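You operate a simulated robot arm through the tools that you are given. There is no shell and no other tool. Be economical: measure what you need, move in short steps, check, and stop when the job is done.

The job below is to be done with a simulated robot arm. You get a single attempt, and the scene is never put back.

JOB
Share out the clothes pegs on the table. At the end: the green clothes peg from the table is in the red tray; the black pawn from the table stands on top of the yellow dictionary; the red clothes peg from the table is on the black coaster on the table; the blue clothes peg from the table is on the brown wooden dish; whatever was shut is shut again. Leave all else as you found it, and nothing knocked over.

The check looks at the end state, three seconds after you hand in, the way a careful person would. Anything else that was tipped, shoved, dropped, spilled or broken makes it a failure.

ROBOT AND FRAMES
A 6-joint arm with a two-finger parallel gripper, fixed in place. Base frame: the origin is at the foot of the arm, x ahead of it, y to its left, z up; the work surface is at about z = 740. Lengths are in mm, angles in rad, forces in N, time in s.
With the tool pointing down near the work surface it reaches from about 260 to 680 mm from the base axis. Its first joint turns from -1.152 to 1.152 rad. Payload 2.9 kg.
The tool frame sits at the grasp point between the pads (the TCP): z along the fingers, y along the line on which they close. The tips reach 30 mm beyond it. The gripper opens to 110 mm. The fingers are 20 mm wide and 10 mm thick; the gripper's body (48 by 112 mm) begins 55 mm behind the TCP.
Orientation is that of the tool frame in the base frame, as a unit quaternion [x, y, z, w]. With the fingers straight down and closing along the base's y, the tool's x points along the base's -x, its y along +y and its z along -z.

CONTROLS
- The arm moves only by the tool play_rows. Its argument "increments" is a list of rows, each a list of 7 numbers: the shift along the tool's x, y, z in mm, then the turn, a rotation vector about the tool's x, y, z in rad, then the finger opening in mm, from 0 to 110. In form: [[dx, dy, dz, wx, wy, wz, claw], ...]. A call has 1 to 10 rows; each row is the pose to reach, as a shift and turn from the pose commanded when the call began, along the tool's axes at that moment. A row lasts 0.2 s, in which the tool goes at most 50 mm and 0.15 rad; a call with a longer step from one row to the next is refused whole, and so is a gripper value outside its range. Where a pose cannot be reached the arm comes as near as it can. A force on the tool above 40 N (or 10 N above the force at the start of the call, whichever is more), or a blocked arm, ends the call early, and 0.2 s more pass. The fingers move at their own pace (about 108 mm/s each) and stop on an object; they squeeze with about 28 N. The grip force told is the motor's: it shows also when the fingers shut on nothing. Time passes only in rows, and 0.2 s behind the last, so rows that repeat a pose let the fingers close. The reply holds the time, the measured pose of the TCP, the force on the tool along the base axes, the opening and the grip force, in the units named above and with some noise, and new pictures: "views" is both (left out), scene, wrist or none.
- Cameras (640 x 400 px; columns grow to the right, rows downward): "scene" is fixed at [78.5, 447.1, 1366.9]; the picture's right is [-0.69, -0.73, 0.00], its down [-0.54, 0.51, -0.67] and it looks along [0.49, -0.46, -0.74] (base axes); focal length 322 px, centre (320, 200). "wrist" rides on the gripper at [72, 17, -103] in the tool frame; the picture's right is [-0.23, 0.97, 0.00], its down [-0.76, -0.18, -0.62] and it looks along [-0.61, -0.14, 0.78] (tool axes); focal length 222 px, centre (320, 200). There is no depth. A picture from a camera that has moved, and an enlarged one, comes with that camera's place and axes in the base frame and with its lens.
- zoom(camera, box): a new picture of the part [left, top, right, bottom] of that camera's present view, enlarged. No time passes.
- finish_job(): hands the job in; it is judged then, once.

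Go step by step. Nothing tells you positions but the pictures and the camera data: compare them with the known pose of the tool, close in by small moves and look again before you grip or let go. The budget is 120 turns and 170 pictures, counting those below and the enlarged ones. Unless the task says otherwise, let go and move clear before handing in, and close with one line.

The tools are called as a command line: name --pt "numbers of a row" for each row, then --argument value for the rest, lists and objects as JSON in quotes. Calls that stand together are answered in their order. play_rows: Moves the arm, as the interface text tells. Its arguments: {"type":"object","properties":{"increments":{"type":"array"},"views":{"type":"string","enum":["both","scene","wrist","none"]}},"required":["increments"]} The other tools are called the same way: zoom (camera, box) takes an enlarged picture of a part of a camera's view; finish_job () hands the job in.

At the start:

```text
clock: 0.0
position: [436.8, 55.9, 1049.1]
tcp_rot: [-0.001, 1.0, -0.001, 0.0]
wrist_force: [-0.4, 0.1, 1.7]
width: 110.1
finger_force: 0.0
```

scene: 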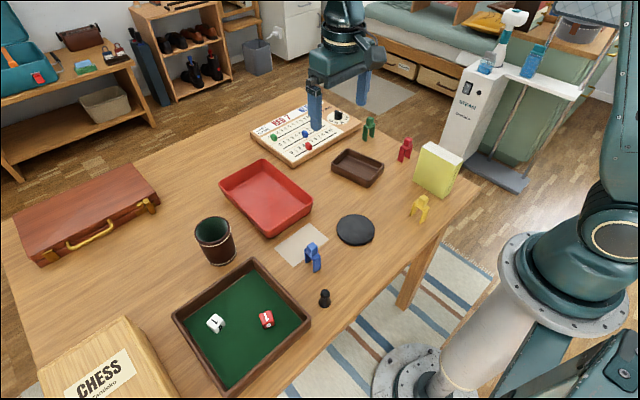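
wrist: 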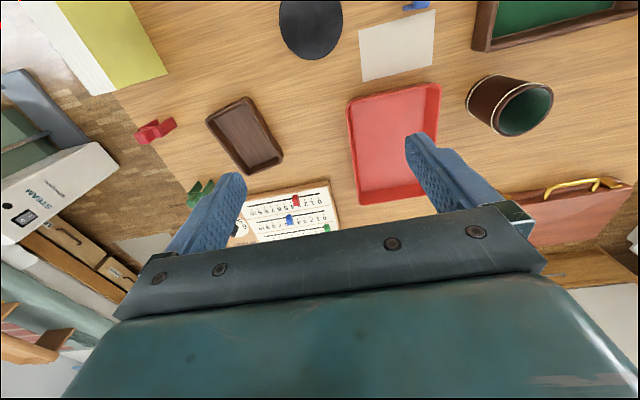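

I see three standing pegs (green, red, blue), a yellow one, a pawn, coaster, brown dish, red tray and yellow dictionary. I'll zoom in to measure before moving.

zoom --camera "scene" --box '[320, 90, 480, 190]'

zoom --camera "scene" --box '[270, 180, 430, 320]'

```text
4.00 times, centred on (400, 140) of scene
camera zoom: at [78.5, 447.1, 1366.9], right [-0.69, -0.73, 0.0], down [-0.54, 0.51, -0.67], along [0.49, -0.46, -0.74], focal length 1287 px, centre (0, 440)
```

zoom: 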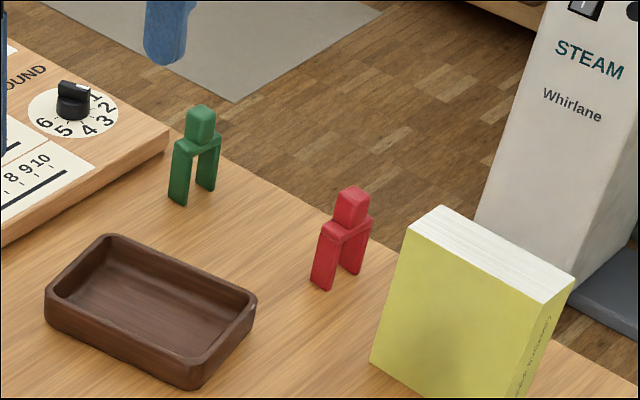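

```text
2.86 times, centred on (350, 250) of scene
camera zoom: at [78.5, 447.1, 1366.9], right [-0.69, -0.73, 0.0], down [-0.54, 0.51, -0.67], along [0.49, -0.46, -0.74], focal length 920 px, centre (234, 57)
```

zoom: 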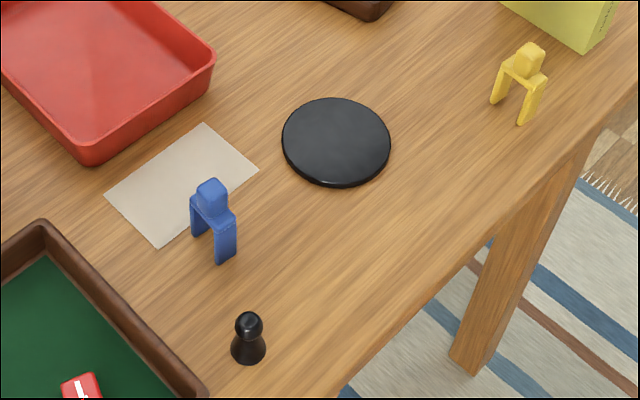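

Estimates: blue peg about (363,203), red (438,-235), green (578,-234), pawn (280,245). The coaster is near (364,60), the dish (505,-99), the tray (592,160), and the dictionary top centre (323,-204) at z of about 852. I start by moving above the blue peg to look.

play_rows --pt "15 30 30 0 0 0 90" --pt "30 60 60 0 0 0 70" --pt "45 90 90 0 0 0 60" --pt "60 120 110 0 0 0 60" --pt "73.8 147 120 0 0 0 60" --pt "73.8 147 149 0 0 0 60" --pt "73.8 147 149 0 0 0 60"

```text
clock: 1.6
position: [360.4, 204.2, 902.1]
tcp_rot: [0.0, 1.0, -0.001, 0.001]
wrist_force: [-0.7, -0.2, 0.3]
width: 59.9
finger_force: 0.0
camera wrist: at [288.6, 220.7, 1004.4], right [0.23, 0.97, 0.0], down [0.76, -0.18, 0.62], along [0.61, -0.14, -0.78], focal length 222 px, centre (320, 200)
```

scene: 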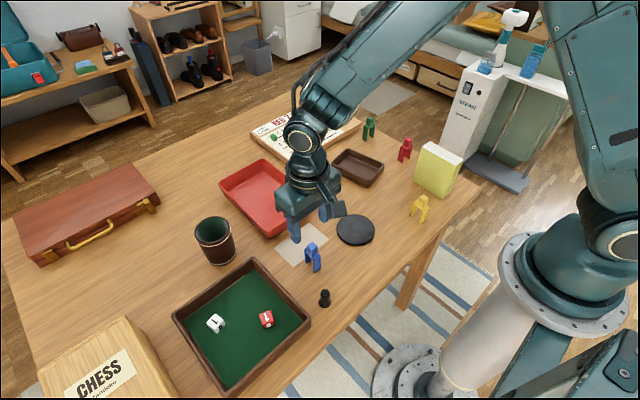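
wrist: 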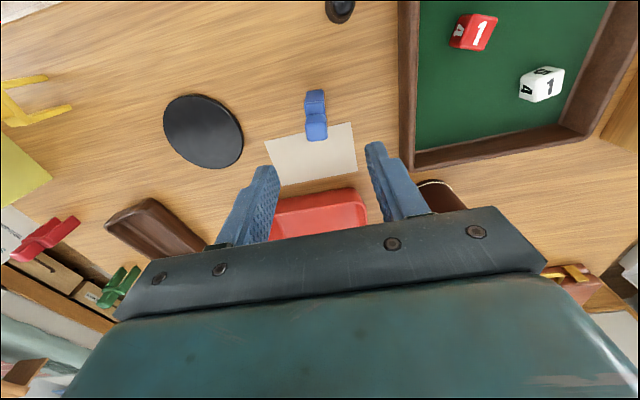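

The blue peg is almost under the gripper. I zoom in to measure it.

zoom --camera "wrist" --box '[240, 60, 400, 160]'

zoom --camera "scene" --box '[280, 220, 360, 320]'

```text
4.00 times, centred on (320, 110) of wrist
camera zoom: at [288.6, 220.7, 1004.4], right [0.23, 0.97, 0.0], down [0.76, -0.18, 0.62], along [0.61, -0.14, -0.78], focal length 888 px, centre (320, 560)
```

zoom: 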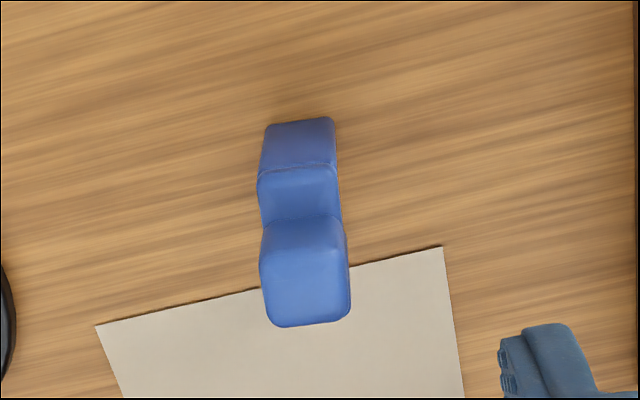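

```text
4.00 times, centred on (320, 270) of scene
camera zoom: at [78.4, 447.1, 1366.9], right [-0.69, -0.73, 0.0], down [-0.54, 0.51, -0.67], along [0.49, -0.46, -0.74], focal length 1287 px, centre (320, -80)
```

zoom: 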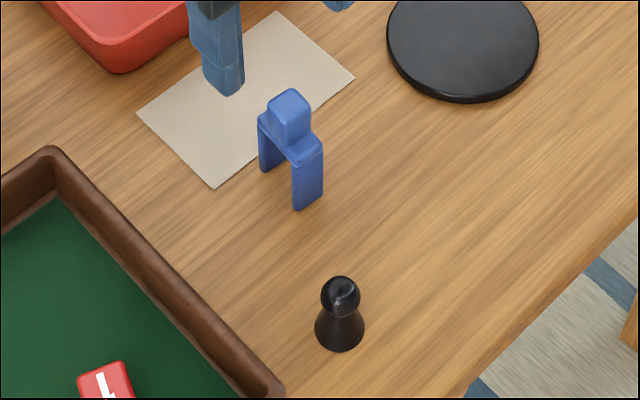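

The blue peg is at about (361,202), some 19 mm thick and 75 mm tall, and yawed slightly. I descend around its head and upper body.

play_rows --pt "1 -1 25 0 0 0.08 60" --pt "1 -1 50 0 0 0.08 60" --pt "1 -1 75 0 0 0.08 60" --pt "1 -1 75 0 0 0.08 60"

```text
clock: 2.6
position: [360.5, 201.4, 825.6]
tcp_rot: [0.04, 0.999, 0.0, 0.001]
wrist_force: [0.2, 0.5, 0.2]
width: 60.0
finger_force: 0.0
camera wrist: at [290.0, 225.4, 928.4], right [0.3, 0.95, 0.0], down [0.74, -0.24, 0.62], along [0.59, -0.19, -0.78], focal length 222 px, centre (320, 200)
```

scene: 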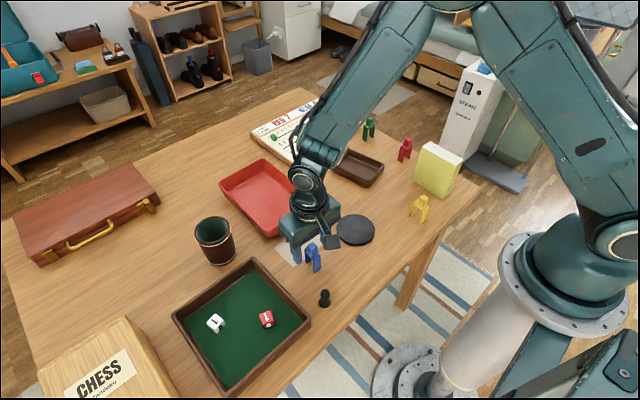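
wrist: 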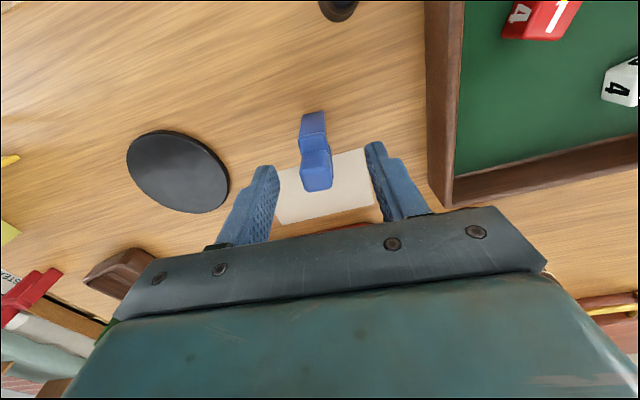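

The gripper is well centred with only a 1–2 mm offset. I descend to z of about 795 and close.

play_rows --pt "0 -1.5 15 0 0 0 60" --pt "0 -1.5 30 0 0 0 60" --pt "0 -1.5 30 0 0 0 40" --pt "0 -1.5 30 0 0 0 25" --pt "0 -1.5 30 0 0 0 10" --pt "0 -1.5 30 0 0 0 10" --pt "0 -1.5 30 0 0 0 10" --views "wrist"

```text
clock: 4.2
position: [359.3, 199.6, 796.4]
tcp_rot: [0.041, 0.999, 0.0, 0.0]
wrist_force: [-0.6, 0.2, 1.2]
width: 17.7
finger_force: 27.9
camera wrist: at [290.0, 222.8, 899.9], right [0.3, 0.95, 0.0], down [0.74, -0.24, 0.62], along [0.59, -0.19, -0.78], focal length 222 px, centre (320, 200)
```

wrist: 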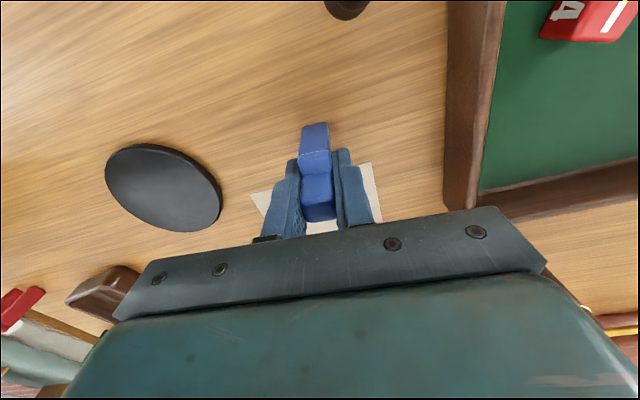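

The blue peg is gripped. I lift it and carry it above the dish.

play_rows --pt "0 0 -45 0 0 0 10" --pt "0 0 -90 0 0 0 10" --pt "0 0 -130 0 0 0 10" --pt "-24 -41 -130 0 0 -0.05 10" --pt "-48 -82 -130 0 0 -0.1 10" --pt "-72 -123 -130 0 0 -0.15 10" --pt "-96 -164 -130 0 0 -0.2 10" --pt "-120 -205 -130 0 0 -0.23 10" --pt "-144 -246 -130 0 0 -0.23 10" --pt "-168 -287 -130 0 0 -0.23 10"

```text
clock: 6.4
position: [504.3, -99.4, 925.7]
tcp_rot: [-0.075, 0.997, -0.001, -0.001]
wrist_force: [-0.3, 0.4, -0.4]
width: 17.6
finger_force: 27.5
camera wrist: at [430.7, -93.7, 1028.2], right [0.08, 1.0, 0.0], down [0.78, -0.06, 0.62], along [0.62, -0.05, -0.78], focal length 222 px, centre (320, 200)
```

scene: 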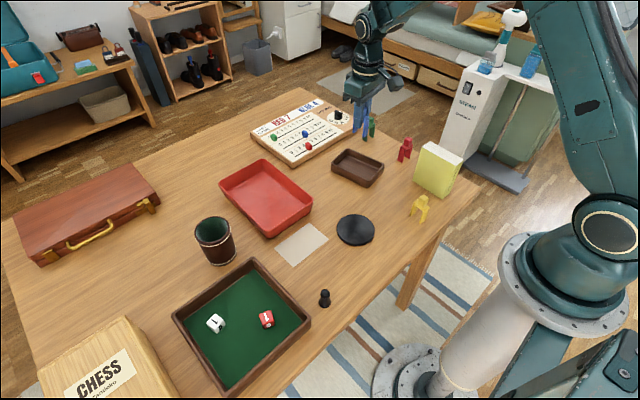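
wrist: 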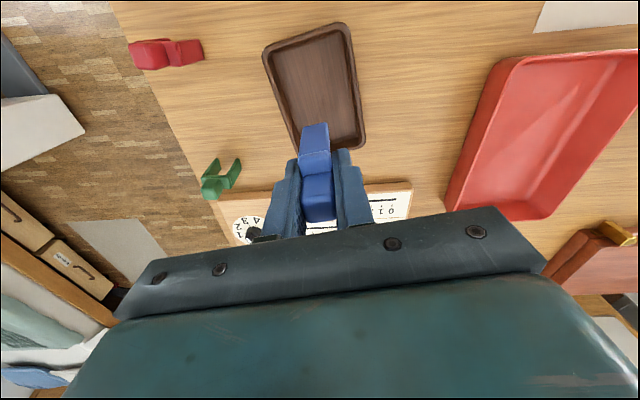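

From the wrist view the dish centre is about (495,-100). I shift over it and lower until just above the floor.

play_rows --pt "9 1 20 0 0 0 10" --pt "9 1 50 0 0 0 10" --pt "9 1 80 0 0 0 10" --pt "9 1 108 0 0 0 10" --pt "9 1 108 0 0 0 10"

```text
clock: 7.6
position: [498.0, -100.2, 818.9]
tcp_rot: [-0.075, 0.997, 0.0, 0.0]
wrist_force: [0.9, 0.2, 0.3]
width: 18.1
finger_force: 28.2
camera wrist: at [424.5, -94.0, 921.3], right [0.08, 1.0, 0.0], down [0.78, -0.06, 0.62], along [0.62, -0.05, -0.78], focal length 222 px, centre (320, 200)
```

scene: 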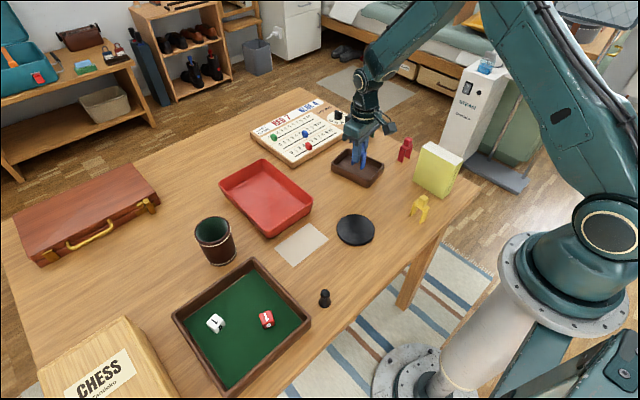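
wrist: 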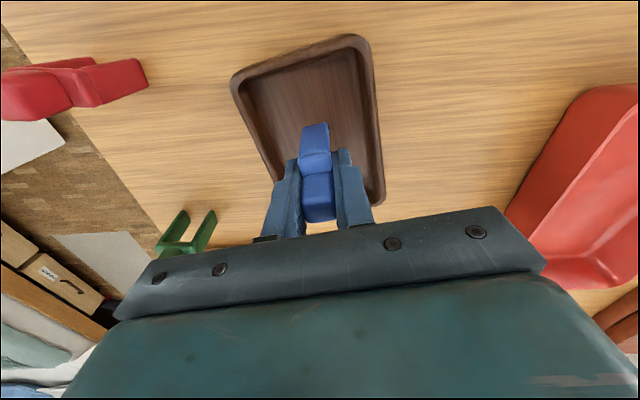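

The peg is centred in the dish, so I lower gently to find the floor.

play_rows --pt "2 0 5 0 0 0 10" --pt "2 0 10 0 0 0 10" --pt "2 0 13 0 0 0 10" --pt "2 0 13 0 0 0 10"

zoom --camera "scene" --box '[320, 120, 400, 200]'

```text
clock: 8.6
position: [494.6, -100.3, 805.2]
tcp_rot: [-0.075, 0.997, 0.0, 0.0]
wrist_force: [-0.7, -0.2, -1.6]
width: 17.7
finger_force: 28.1
camera wrist: at [421.5, -93.8, 908.4], right [0.08, 1.0, 0.0], down [0.78, -0.06, 0.62], along [0.62, -0.05, -0.78], focal length 222 px, centre (320, 200)
```

scene: 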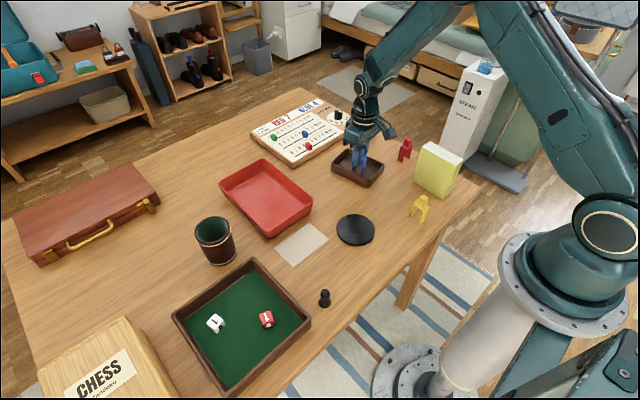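
wrist: 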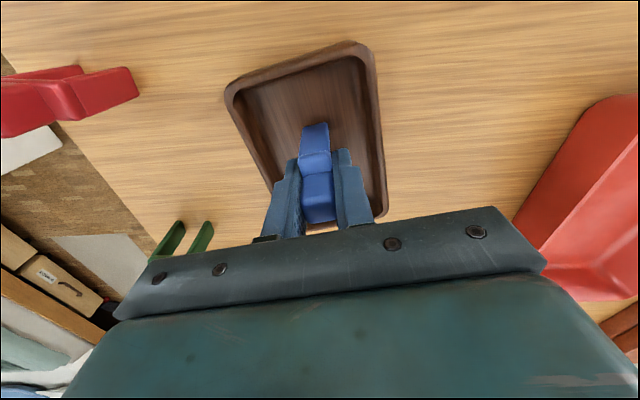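

```text
5.00 times, centred on (360, 160) of scene
camera zoom: at [78.5, 447.1, 1366.9], right [-0.69, -0.73, 0.0], down [-0.54, 0.51, -0.67], along [0.49, -0.46, -0.74], focal length 1609 px, centre (120, 400)
```

zoom: 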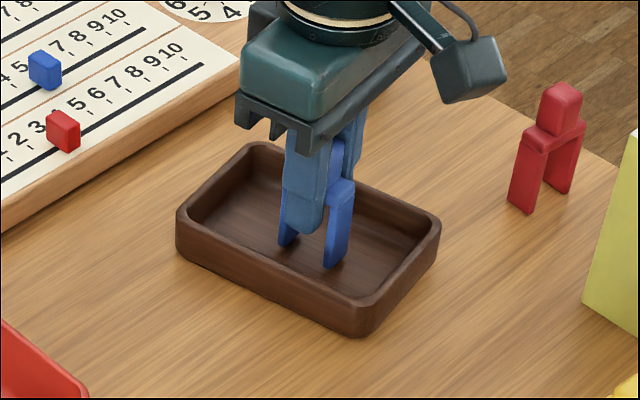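

It looks close to the floor. I lower by about 1 mm steps.

play_rows --pt "0 0 1 0 0 0 10" --pt "0 0 2 0 0 0 10" --pt "0 0 2 0 0 0 10" --views "none"

play_rows --pt "0 0 1 0 0 0 10" --pt "0 0 2 0 0 0 10" --pt "0 0 2 0 0 0 10" --views "none"

```text
clock: 9.4
position: [495.5, -100.4, 803.9]
tcp_rot: [-0.075, 0.997, 0.001, 0.0]
wrist_force: [-0.6, 0.1, -0.1]
width: 17.8
finger_force: 28.1
```

```text
clock: 10.2
position: [493.4, -99.8, 802.9]
tcp_rot: [-0.075, 0.997, 0.0, 0.0]
wrist_force: [-3.6, -0.4, 17.5]
width: 17.7
finger_force: 27.8
```

The peg touches the floor (17 N). I release with a small opening and go straight up.

play_rows --pt "0 0 -1 0 0 0 20" --pt "0 0 -1 0 0 0 32" --pt "0 0 -1 0 0 0 36" --pt "0 0 -15 0 0 0 36" --pt "0 0 -40 0 0 0 36" --pt "0 0 -80 0 0 0 40" --pt "0 0 -120 0 0 0 50"

```text
clock: 11.8
position: [495.0, -100.7, 922.6]
tcp_rot: [-0.074, 0.997, 0.0, 0.001]
wrist_force: [1.2, 0.4, -0.1]
width: 50.0
finger_force: 0.0
camera wrist: at [421.5, -94.3, 1024.9], right [0.08, 1.0, 0.0], down [0.78, -0.06, 0.62], along [0.62, -0.05, -0.78], focal length 222 px, centre (320, 200)
```

scene: 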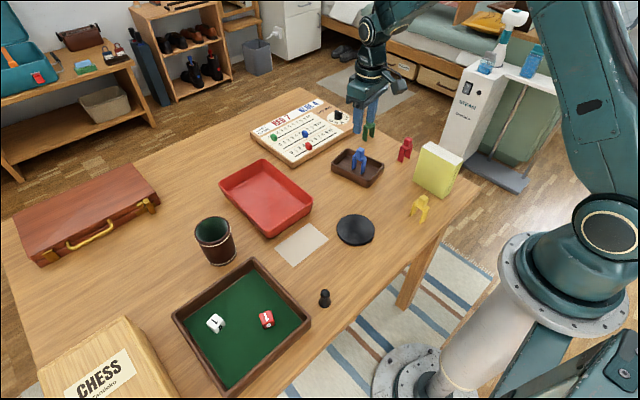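
wrist: 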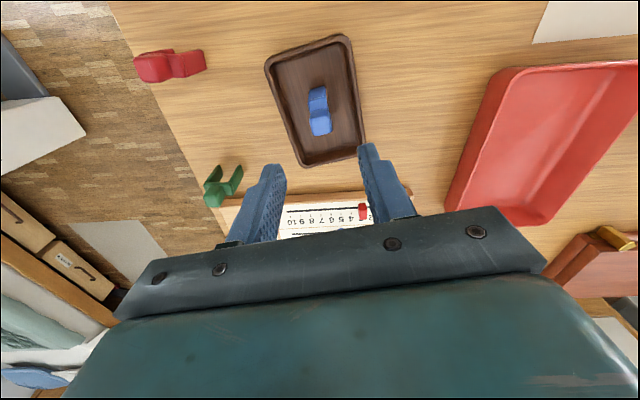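

Blue stands in the dish. Next is the green peg: I move over it while turning the gripper so it closes along x, across the peg's thickness.

play_rows --pt "-6 -15 0 0 0 0.15 60" --pt "-12 -29 0 0 0 0.3 60" --pt "-18 -44 0 0 0 0.45 60" --pt "-25 -58 0 0 0 0.6 60" --pt "-31 -72 0 0 0 0.75 60" --pt "-37 -87 0 0 0 0.9 60" --pt "-43 -101 0 0 0 1.05 60" --pt "-50 -116 0 0 0 1.2 60" --pt "-56 -130 0 0 0 1.35 60" --pt "-62 -145 0 0 0 1.5 60" --views "none"

play_rows --pt "0 0 0 0 0 0.15 60" --pt "0 0 0 0 0 0.3 60" --pt "0 0 0 0 0 0.3 60"

```text
clock: 14.0
position: [577.3, -234.6, 921.9]
tcp_rot: [0.625, 0.78, 0.0, 0.0]
wrist_force: [0.5, -0.4, -0.1]
width: 60.0
finger_force: 0.1
```

```text
clock: 14.8
position: [577.9, -234.2, 921.9]
tcp_rot: [0.735, 0.678, 0.0, 0.001]
wrist_force: [0.3, -0.4, 0.1]
width: 60.2
finger_force: 0.1
camera wrist: at [600.9, -163.3, 1024.7], right [0.95, -0.31, 0.0], down [-0.24, -0.74, 0.62], along [-0.19, -0.59, -0.78], focal length 222 px, centre (320, 200)
```

scene: 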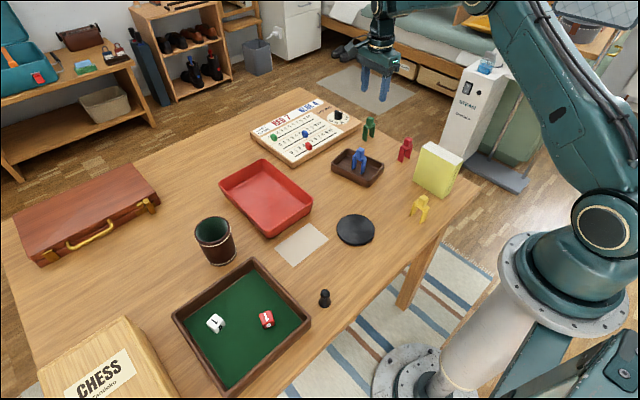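
wrist: 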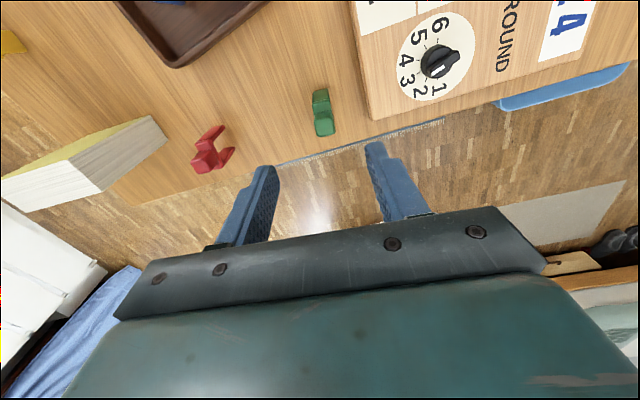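

zoom --camera "wrist" --box '[240, 60, 400, 160]'

zoom --camera "wrist" --box '[0, 90, 240, 240]'

```text
4.00 times, centred on (320, 110) of wrist
camera zoom: at [600.9, -163.3, 1024.7], right [0.95, -0.31, 0.0], down [-0.24, -0.74, 0.62], along [-0.19, -0.59, -0.78], focal length 888 px, centre (320, 560)
```

zoom: 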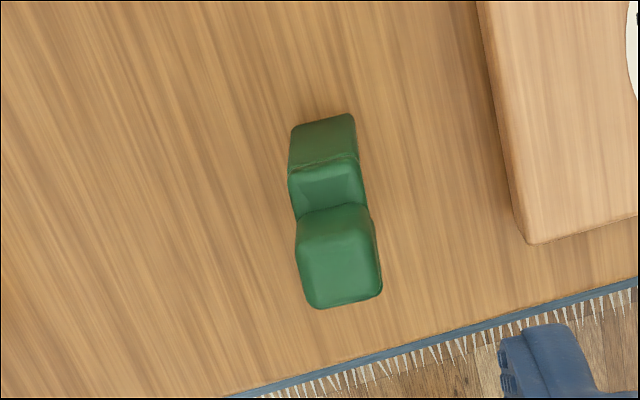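

```text
2.67 times, centred on (120, 165) of wrist
camera zoom: at [600.9, -163.3, 1024.7], right [0.95, -0.31, 0.0], down [-0.24, -0.74, 0.62], along [-0.19, -0.59, -0.78], focal length 592 px, centre (853, 293)
```

zoom: 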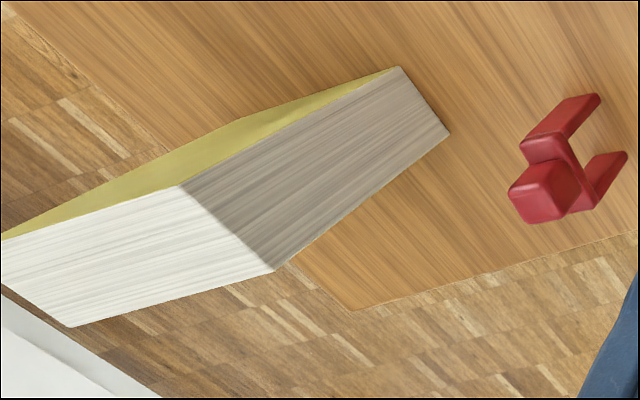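

Green is at about (581,-239) and aligned with the gripper. I descend part way and check.

play_rows --pt "-4.5 3.5 20 0 0 0.02 46" --pt "-4.5 3.5 50 0 0 0.02 46" --pt "-4.5 3.5 94 0 0 0.02 46" --pt "-4.5 3.5 94 0 0 0.02 46" --views "wrist"

```text
clock: 15.8
position: [580.5, -238.5, 828.4]
tcp_rot: [0.741, 0.671, 0.0, 0.0]
wrist_force: [0.4, 0.1, -0.2]
width: 46.2
finger_force: 0.0
camera wrist: at [605.7, -168.1, 931.3], right [0.95, -0.32, 0.0], down [-0.25, -0.74, 0.62], along [-0.2, -0.59, -0.78], focal length 222 px, centre (320, 200)
```

wrist: 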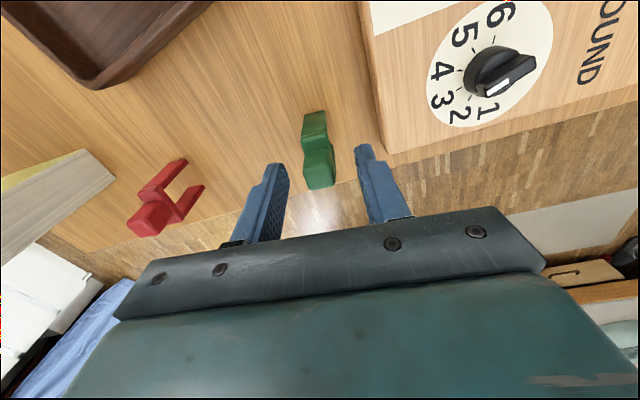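

Centred; I descend 32 mm and close.

play_rows --pt "0 0 16 0 0 0 46" --pt "0 0 32 0 0 0 46" --pt "0 0 32 0 0 0 30" --pt "0 0 32 0 0 0 20" --pt "0 0 32 0 0 0 10" --pt "0 0 32 0 0 0 10" --views "wrist"

```text
clock: 17.2
position: [581.7, -239.2, 795.8]
tcp_rot: [0.742, 0.67, 0.0, 0.0]
wrist_force: [0.8, -0.8, -0.9]
width: 18.2
finger_force: 28.0
camera wrist: at [606.3, -168.6, 897.8], right [0.95, -0.32, 0.0], down [-0.25, -0.74, 0.62], along [-0.2, -0.59, -0.78], focal length 222 px, centre (320, 200)
```

wrist: 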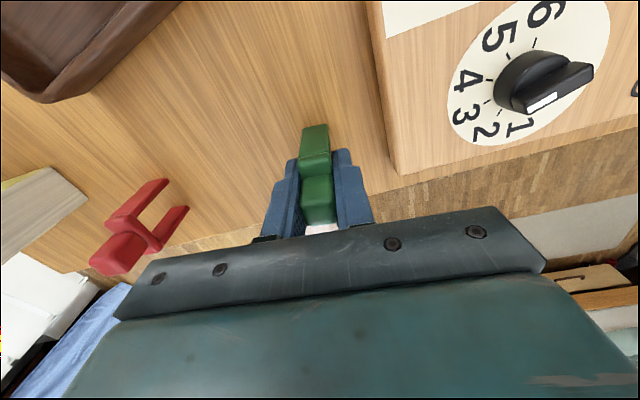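

Green is gripped. I lift it and carry it to the red tray.

play_rows --pt "0 0 -48 0 0 0 10" --pt "0 0 -96 0 0 0 10" --pt "48 -6 -100 0 0 0 10" --pt "96 -12 -100 0 0 0 10" --pt "145 -19 -100 0 0 0 10" --pt "193 -25 -100 0 0 0 10" --pt "241 -31 -100 0 0 0 10" --pt "289 -37 -100 0 0 0 10" --pt "337 -43 -100 0 0 0 10" --pt "386 -49 -100 0 0 0 10"

```text
clock: 19.4
position: [570.0, 149.0, 898.0]
tcp_rot: [0.741, 0.672, 0.0, 0.0]
wrist_force: [1.0, 0.6, -0.6]
width: 18.2
finger_force: 28.1
camera wrist: at [595.1, 221.0, 1000.3], right [0.95, -0.32, 0.0], down [-0.25, -0.74, 0.62], along [-0.2, -0.59, -0.78], focal length 222 px, centre (320, 200)
```

scene: 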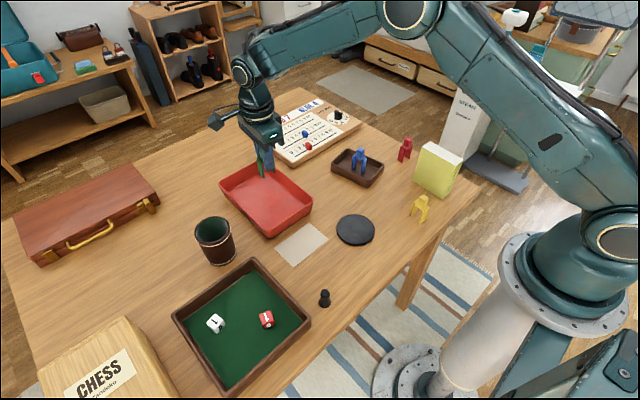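
wrist: 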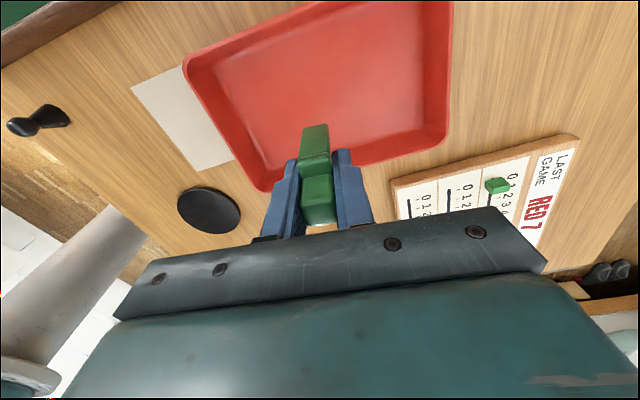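

The tray spans roughly x 476–692 and y 88–235, so the peg is well inside. I lower it towards the tray floor.

play_rows --pt "10 0 30 0 0 0 10" --pt "10 0 60 0 0 0 10" --pt "10 0 86 0 0 0 10" --pt "10 0 90 0 0 0 10" --pt "10 0 93 0 0 0 10" --pt "10 0 93 0 0 0 10" --views "scene"

play_rows --pt "0 0 1 0 0 0 10" --pt "0 0 2 0 0 0 10" --pt "0 0 2 0 0 0 10" --views "none"

```text
clock: 20.8
position: [570.1, 160.7, 801.9]
tcp_rot: [0.741, 0.671, 0.0, 0.001]
wrist_force: [-0.2, -0.1, -0.6]
width: 18.2
finger_force: 27.5
```

scene: 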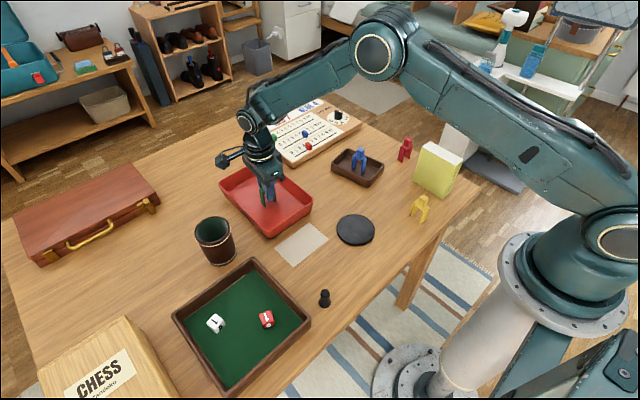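

```text
clock: 21.6
position: [570.4, 161.1, 800.4]
tcp_rot: [0.741, 0.671, 0.0, 0.0]
wrist_force: [-0.4, 0.0, -0.2]
width: 18.2
finger_force: 28.2
```

No contact yet, so I keep lowering gently.

play_rows --pt "0 0 1 0 0 0 10" --pt "0 0 1.5 0 0 0 10" --pt "0 0 1.5 0 0 0 10" --views "none"

play_rows --pt "0 0 1 0 0 0 10" --pt "0 0 1.5 0 0 0 10" --pt "0 0 1.5 0 0 0 10" --views "none"

```text
clock: 22.4
position: [571.6, 160.0, 799.3]
tcp_rot: [0.742, 0.671, 0.0, 0.0]
wrist_force: [0.5, 0.6, 0.2]
width: 18.3
finger_force: 27.8
```

```text
clock: 23.2
position: [571.8, 160.0, 797.6]
tcp_rot: [0.741, 0.671, 0.0, 0.0]
wrist_force: [0.0, -0.6, 7.3]
width: 18.1
finger_force: 28.2
```

Contact is felt at 7 N. I release and rise.

play_rows --pt "0 0 0 0 0 0 22" --pt "0 0 0 0 0 0 34" --pt "0 0 0 0 0 0 40" --pt "0 0 -15 0 0 0 40" --pt "0 0 -45 0 0 0 40" --pt "0 0 -90 0 0 0 46" --pt "0 0 -125 0 0 0 46"

```text
clock: 24.8
position: [568.9, 158.9, 924.1]
tcp_rot: [0.741, 0.671, 0.0, 0.0]
wrist_force: [0.2, 0.0, 0.3]
width: 46.1
finger_force: 0.1
camera wrist: at [595.0, 229.9, 1026.2], right [0.95, -0.32, 0.0], down [-0.25, -0.74, 0.62], along [-0.2, -0.59, -0.78], focal length 222 px, centre (320, 200)
```

scene: 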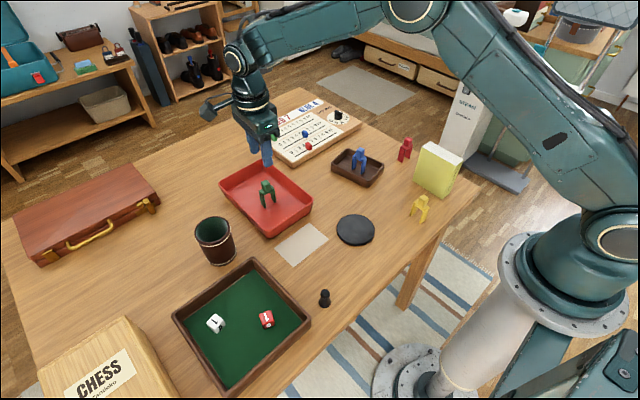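
wrist: 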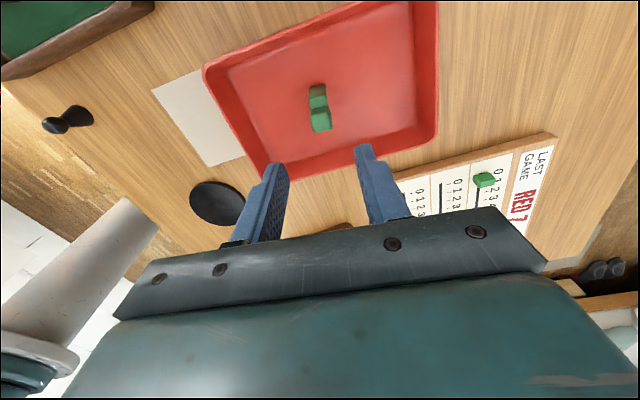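

Green stands in the tray. Now I move above the red peg.

play_rows --pt "-45 -10 0 0 0 0 46" --pt "-90 -20 0 0 0 0 46" --pt "-135 -30 0 0 0 0 46" --pt "-180 -40 0 0 0 0 46" --pt "-225 -50 0 0 0 0 46" --pt "-270 -60 0 0 0 0 46" --pt "-315 -70 0 0 0 0 46" --pt "-360 -79.5 0 0 0 0 46" --pt "-404.8 -89.4 0 0 0 0 46" --pt "-404.8 -89.4 0 0 0 0 46"

zoom --camera "wrist" --box '[240, 60, 400, 160]'

```text
clock: 27.0
position: [441.4, -234.8, 922.1]
tcp_rot: [0.741, 0.671, 0.0, 0.0]
wrist_force: [-0.5, 0.1, 0.4]
width: 46.2
finger_force: 0.0
camera wrist: at [467.3, -163.4, 1025.4], right [0.95, -0.32, 0.0], down [-0.25, -0.74, 0.62], along [-0.2, -0.59, -0.78], focal length 222 px, centre (320, 200)
```

scene: 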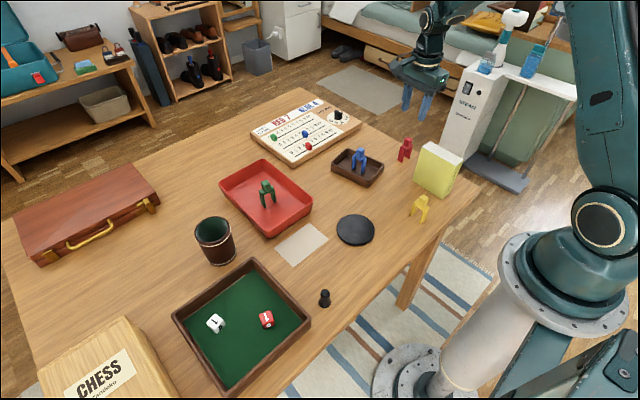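
wrist: 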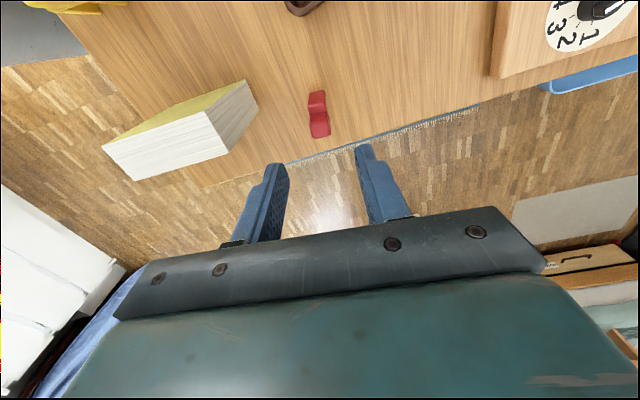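

```text
4.00 times, centred on (320, 110) of wrist
camera zoom: at [467.3, -163.4, 1025.4], right [0.95, -0.32, 0.0], down [-0.25, -0.74, 0.62], along [-0.2, -0.59, -0.78], focal length 888 px, centre (320, 560)
```

zoom: 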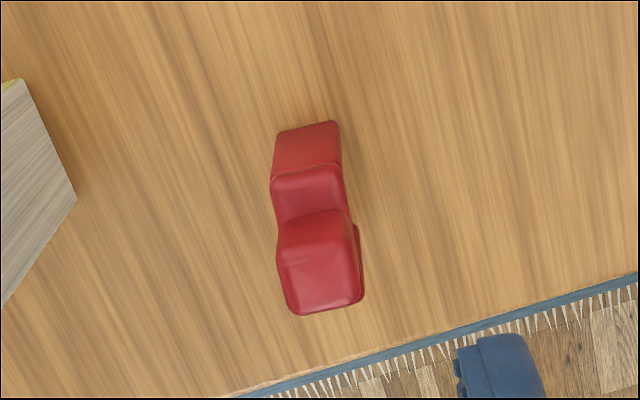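

Red is at about (442,-239) with the same yaw. I descend to z of about 801, which keeps the gripper body clear of the dictionary, and grip.

play_rows --pt "-4.1 1 20 0 0 0 46" --pt "-4.1 1 50 0 0 0 46" --pt "-4.1 1 80 0 0 0 46" --pt "-4.1 1 100 0 0 0 46" --pt "-4.1 1 121 0 0 0 46" --pt "-4.1 1 121 0 0 0 46"

```text
clock: 28.4
position: [443.2, -237.6, 801.0]
tcp_rot: [0.741, 0.671, 0.0, 0.0]
wrist_force: [-0.6, -0.5, -0.4]
width: 45.9
finger_force: 0.0
camera wrist: at [468.1, -167.0, 904.6], right [0.95, -0.32, 0.0], down [-0.25, -0.74, 0.62], along [-0.2, -0.59, -0.78], focal length 222 px, centre (320, 200)
```

scene: 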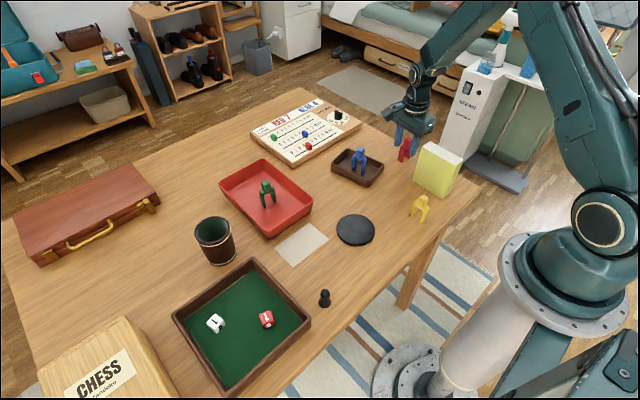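
wrist: 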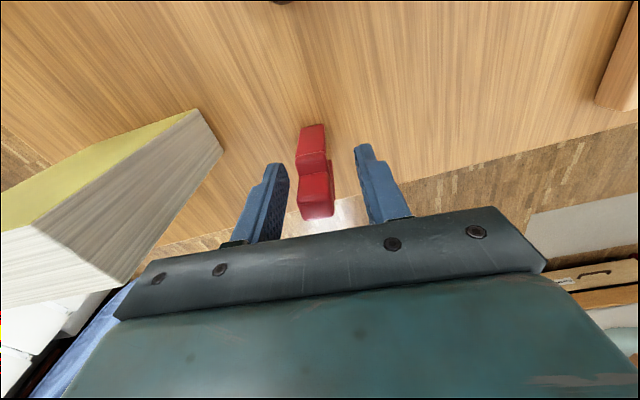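

Centred around the red peg with the dictionary clear. I close and lift.

play_rows --pt "0 -1 0 0 0 0 34" --pt "0 -1 0 0 0 0 20" --pt "0 -1 0 0 0 0 10" --pt "0 -1 0 0 0 0 10" --pt "0 -1 0 0 0 0 10" --pt "0 -1 -40 0 0 0 10" --pt "0 -1 -80 0 0 0 10" --pt "0 -1 -120 0 0 0 10" --views "wrist"

```text
clock: 30.2
position: [441.7, -237.7, 921.5]
tcp_rot: [0.741, 0.672, 0.0, 0.001]
wrist_force: [-0.7, 0.4, -0.2]
width: 17.6
finger_force: 28.2
camera wrist: at [466.0, -167.6, 1025.1], right [0.95, -0.32, 0.0], down [-0.25, -0.74, 0.62], along [-0.2, -0.59, -0.78], focal length 222 px, centre (320, 200)
```

wrist: 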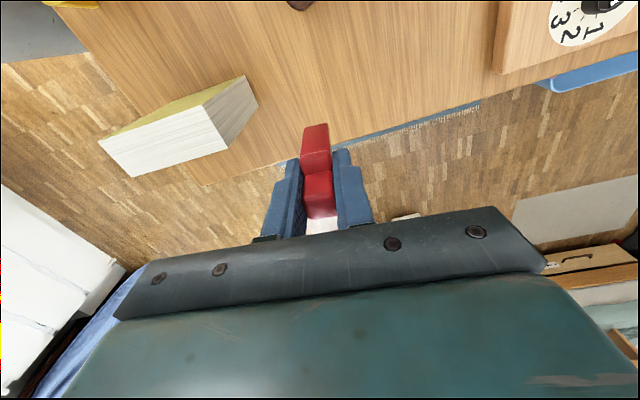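

Red is held. I carry it to above the coaster.

play_rows --pt "41 -15 -10 0 0 0 10" --pt "82 -30 -10 0 0 0 10" --pt "123 -46 -10 0 0 0 10" --pt "165 -61 -10 0 0 0 10" --pt "206 -76 -10 0 0 0 10" --pt "247 -92 -5 0 0 0 10" --pt "289 -107 0 0 0 0 10" --pt "289 -107 0 0 0 0 10"

```text
clock: 32.0
position: [360.3, 59.9, 921.9]
tcp_rot: [0.742, 0.671, 0.001, 0.0]
wrist_force: [0.1, 1.0, -0.4]
width: 17.6
finger_force: 28.0
camera wrist: at [385.5, 130.8, 1023.2], right [0.95, -0.32, 0.0], down [-0.25, -0.74, 0.62], along [-0.2, -0.59, -0.78], focal length 222 px, centre (320, 200)
```

scene: 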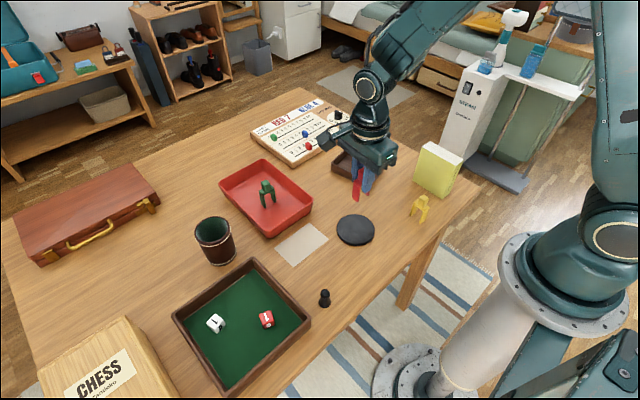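
wrist: 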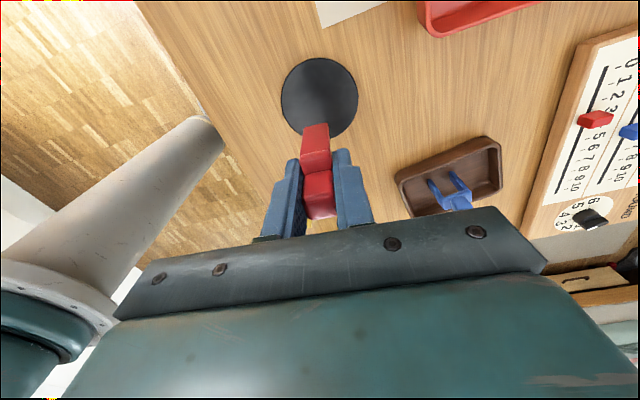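

The coaster centre is about (362.5,65). I shift slightly and lower to just above it.

play_rows --pt "5.2 1.5 30 0 0 0 10" --pt "5.2 1.5 65 0 0 0 10" --pt "5.2 1.5 95 0 0 0 10" --pt "5.2 1.5 110 0 0 0 10" --pt "5.2 1.5 110 0 0 0 10"

play_rows --pt "0 0 1 0 0 0 10" --pt "0 0 2 0 0 0 10" --pt "0 0 2 0 0 0 10" --views "none"

play_rows --pt "0 0 1 0 0 0 10" --pt "0 0 2 0 0 0 10" --pt "0 0 2 0 0 0 10" --views "none"

```text
clock: 33.2
position: [365.3, 63.7, 812.4]
tcp_rot: [0.742, 0.671, 0.0, 0.0]
wrist_force: [-0.3, -0.6, 0.2]
width: 18.1
finger_force: 28.3
camera wrist: at [389.7, 134.7, 914.7], right [0.95, -0.32, 0.0], down [-0.25, -0.74, 0.62], along [-0.2, -0.59, -0.78], focal length 222 px, centre (320, 200)
```

scene: 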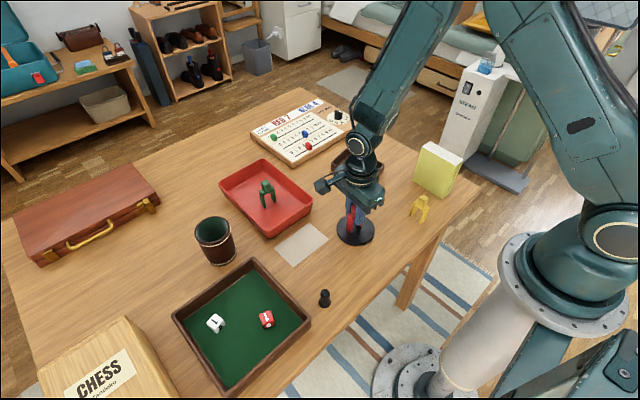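
wrist: 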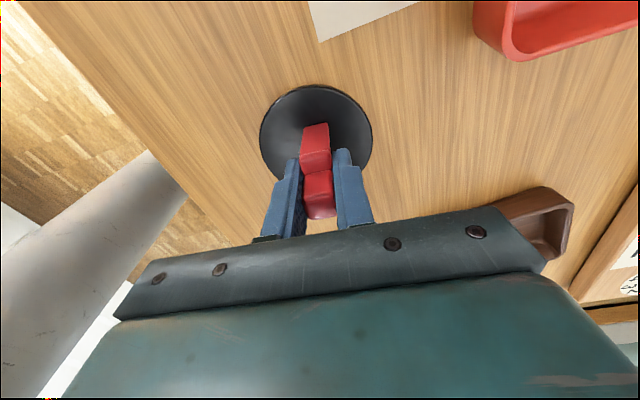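

```text
clock: 34.0
position: [365.4, 64.7, 810.3]
tcp_rot: [0.741, 0.671, 0.001, 0.001]
wrist_force: [-2.4, -1.1, 16.7]
width: 18.1
finger_force: 27.2
```

```text
clock: 34.8
position: [364.9, 65.6, 807.2]
tcp_rot: [0.742, 0.671, 0.001, 0.0]
wrist_force: [-2.1, -2.7, 20.4]
width: 18.3
finger_force: 27.7
```

The peg is in contact with the coaster. I release and rise straight up.

play_rows --pt "0 0 -1 0 0 0 10" --pt "0 0 -1 0 0 0 22" --pt "0 0 -1 0 0 0 34" --pt "0 0 -1 0 0 0 40" --pt "0 0 -15 0 0 0 40" --pt "0 0 -45 0 0 0 40" --pt "0 0 -90 0 0 0 46" --pt "0 0 -125 0 0 0 46"

zoom --camera "scene" --box '[300, 190, 400, 260]'

```text
clock: 36.6
position: [364.6, 66.4, 932.8]
tcp_rot: [0.741, 0.672, -0.001, 0.0]
wrist_force: [-0.7, 0.1, -0.1]
width: 45.9
finger_force: 0.1
camera wrist: at [388.9, 137.7, 1036.8], right [0.95, -0.32, 0.0], down [-0.25, -0.74, 0.62], along [-0.2, -0.59, -0.78], focal length 222 px, centre (320, 200)
```

scene: 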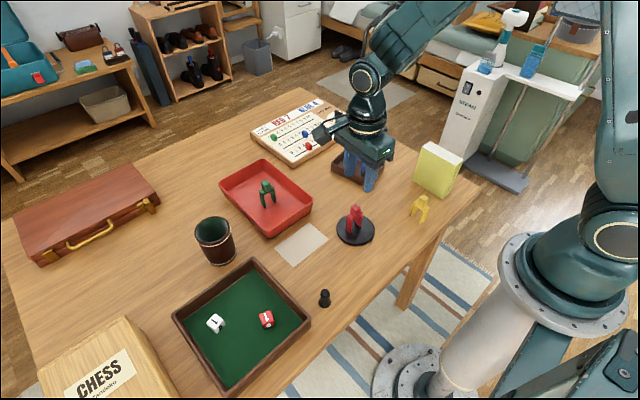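
wrist: 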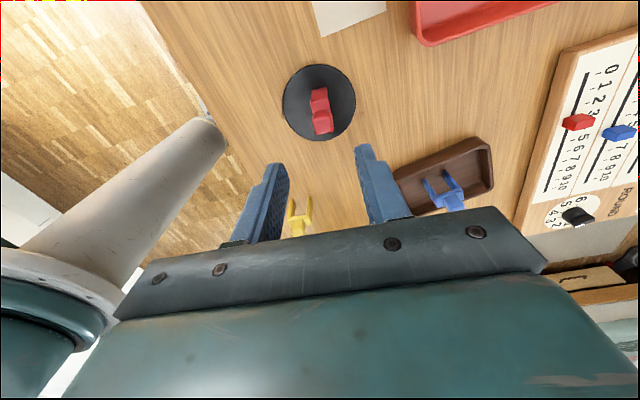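

```text
5.71 times, centred on (350, 225) of scene
camera zoom: at [78.5, 447.1, 1366.9], right [-0.69, -0.73, 0.0], down [-0.54, 0.51, -0.67], along [0.49, -0.46, -0.74], focal length 1839 px, centre (149, 57)
```

zoom: 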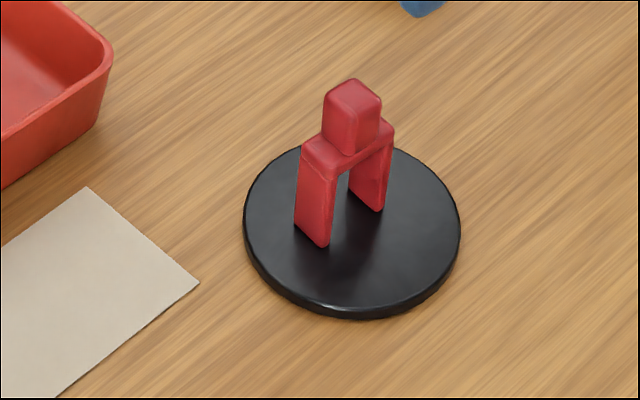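

Red stands on the coaster. Next I go above the pawn, turning the gripper back on the way.

play_rows --pt "17 -10 0 0 0 -0.15 46" --pt "34 -20 0 0 0 -0.3 46" --pt "51 -31 0 0 0 -0.45 46" --pt "68 -41 0 0 0 -0.6 46" --pt "85 -51 0 0 0 -0.75 46" --pt "102 -61 0 0 0 -0.9 46" --pt "118 -71 0 0 0 -1.05 46" --pt "135 -82 0 0 0 -1.2 46" --pt "152 -92 0 0 0 -1.35 46" --pt "169 -102 0 0 0 -1.5 46"

zoom --camera "wrist" --box '[240, 60, 400, 160]'

zoom --camera "scene" --box '[300, 270, 360, 320]'

```text
clock: 38.8
position: [280.7, 244.2, 931.9]
tcp_rot: [0.084, 0.996, 0.0, 0.001]
wrist_force: [0.0, 0.2, 0.0]
width: 45.8
finger_force: 0.0
camera wrist: at [213.7, 272.6, 1034.4], right [0.39, 0.92, 0.0], down [0.72, -0.3, 0.62], along [0.57, -0.24, -0.78], focal length 222 px, centre (320, 200)
```

scene: 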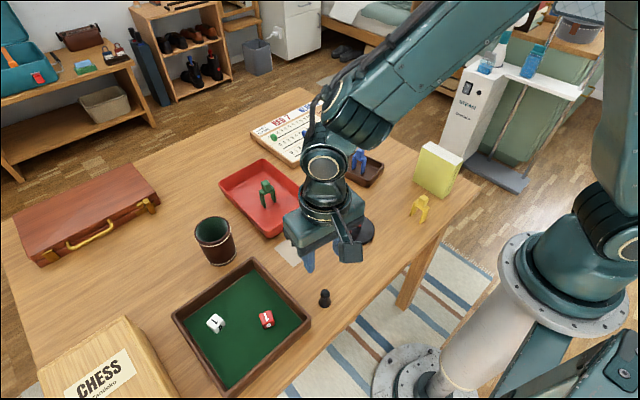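
wrist: 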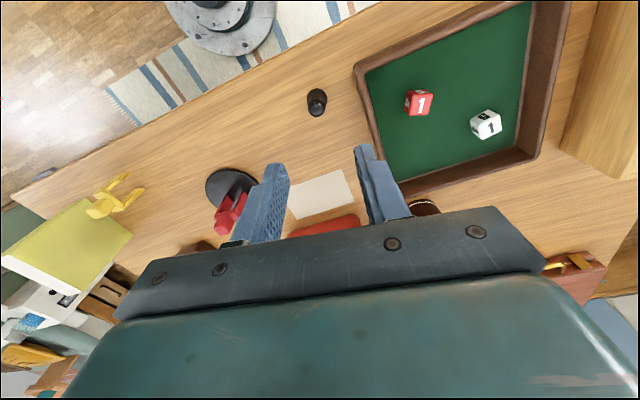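

```text
4.00 times, centred on (320, 110) of wrist
camera zoom: at [213.7, 272.6, 1034.4], right [0.39, 0.92, 0.0], down [0.72, -0.3, 0.62], along [0.57, -0.24, -0.78], focal length 888 px, centre (320, 560)
```

zoom: 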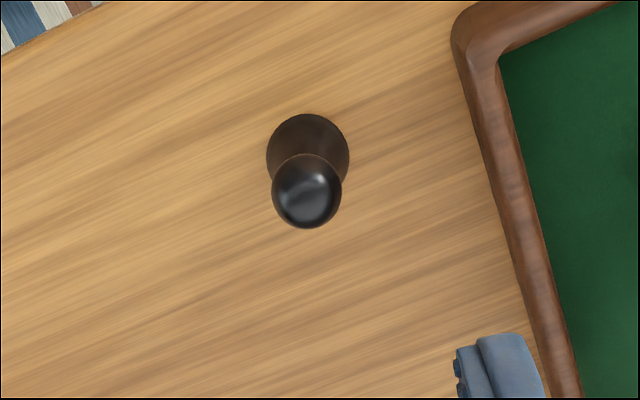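

```text
8.00 times, centred on (330, 295) of scene
camera zoom: at [78.5, 447.1, 1366.9], right [-0.69, -0.73, 0.0], down [-0.54, 0.51, -0.67], along [0.49, -0.46, -0.74], focal length 2575 px, centre (240, -560)
```

zoom: 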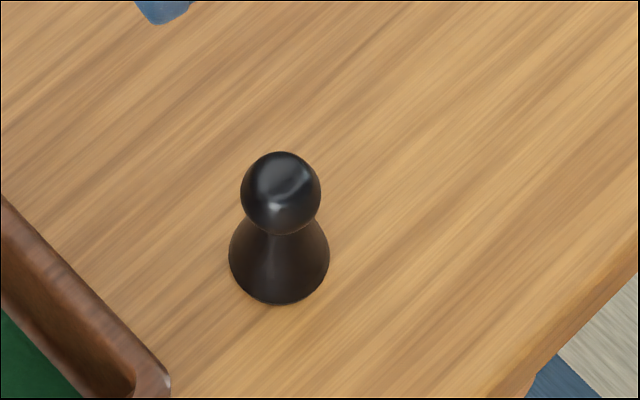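

The pawn is at about (279,241): base around 26 mm, head around 19 mm centred near z 780. I descend partway to check.

play_rows --pt "1.1 -3.4 30 0 0 0 46" --pt "1.1 -3.4 70 0 0 0 46" --pt "1.1 -3.4 104 0 0 0 46" --pt "1.1 -3.4 104 0 0 0 46" --views "none"

zoom --camera "wrist" --box '[220, 80, 420, 240]'

```text
clock: 39.8
position: [280.3, 240.9, 827.0]
tcp_rot: [0.085, 0.996, 0.0, 0.001]
wrist_force: [0.4, -0.7, -0.3]
width: 46.1
finger_force: 0.1
```

```text
2.50 times, centred on (320, 160) of wrist
camera zoom: at [212.4, 270.0, 930.4], right [0.39, 0.92, 0.0], down [0.72, -0.3, 0.62], along [0.57, -0.24, -0.78], focal length 555 px, centre (320, 300)
```

zoom: 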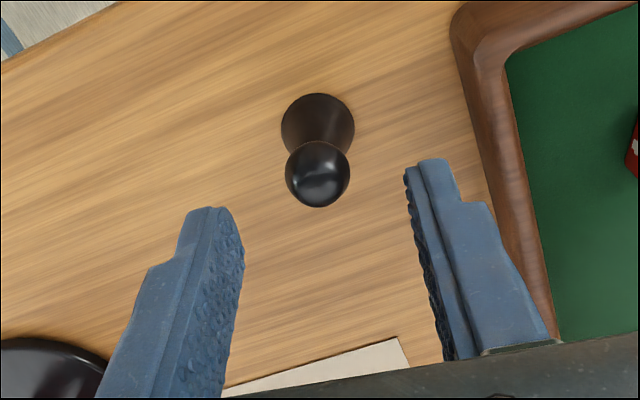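

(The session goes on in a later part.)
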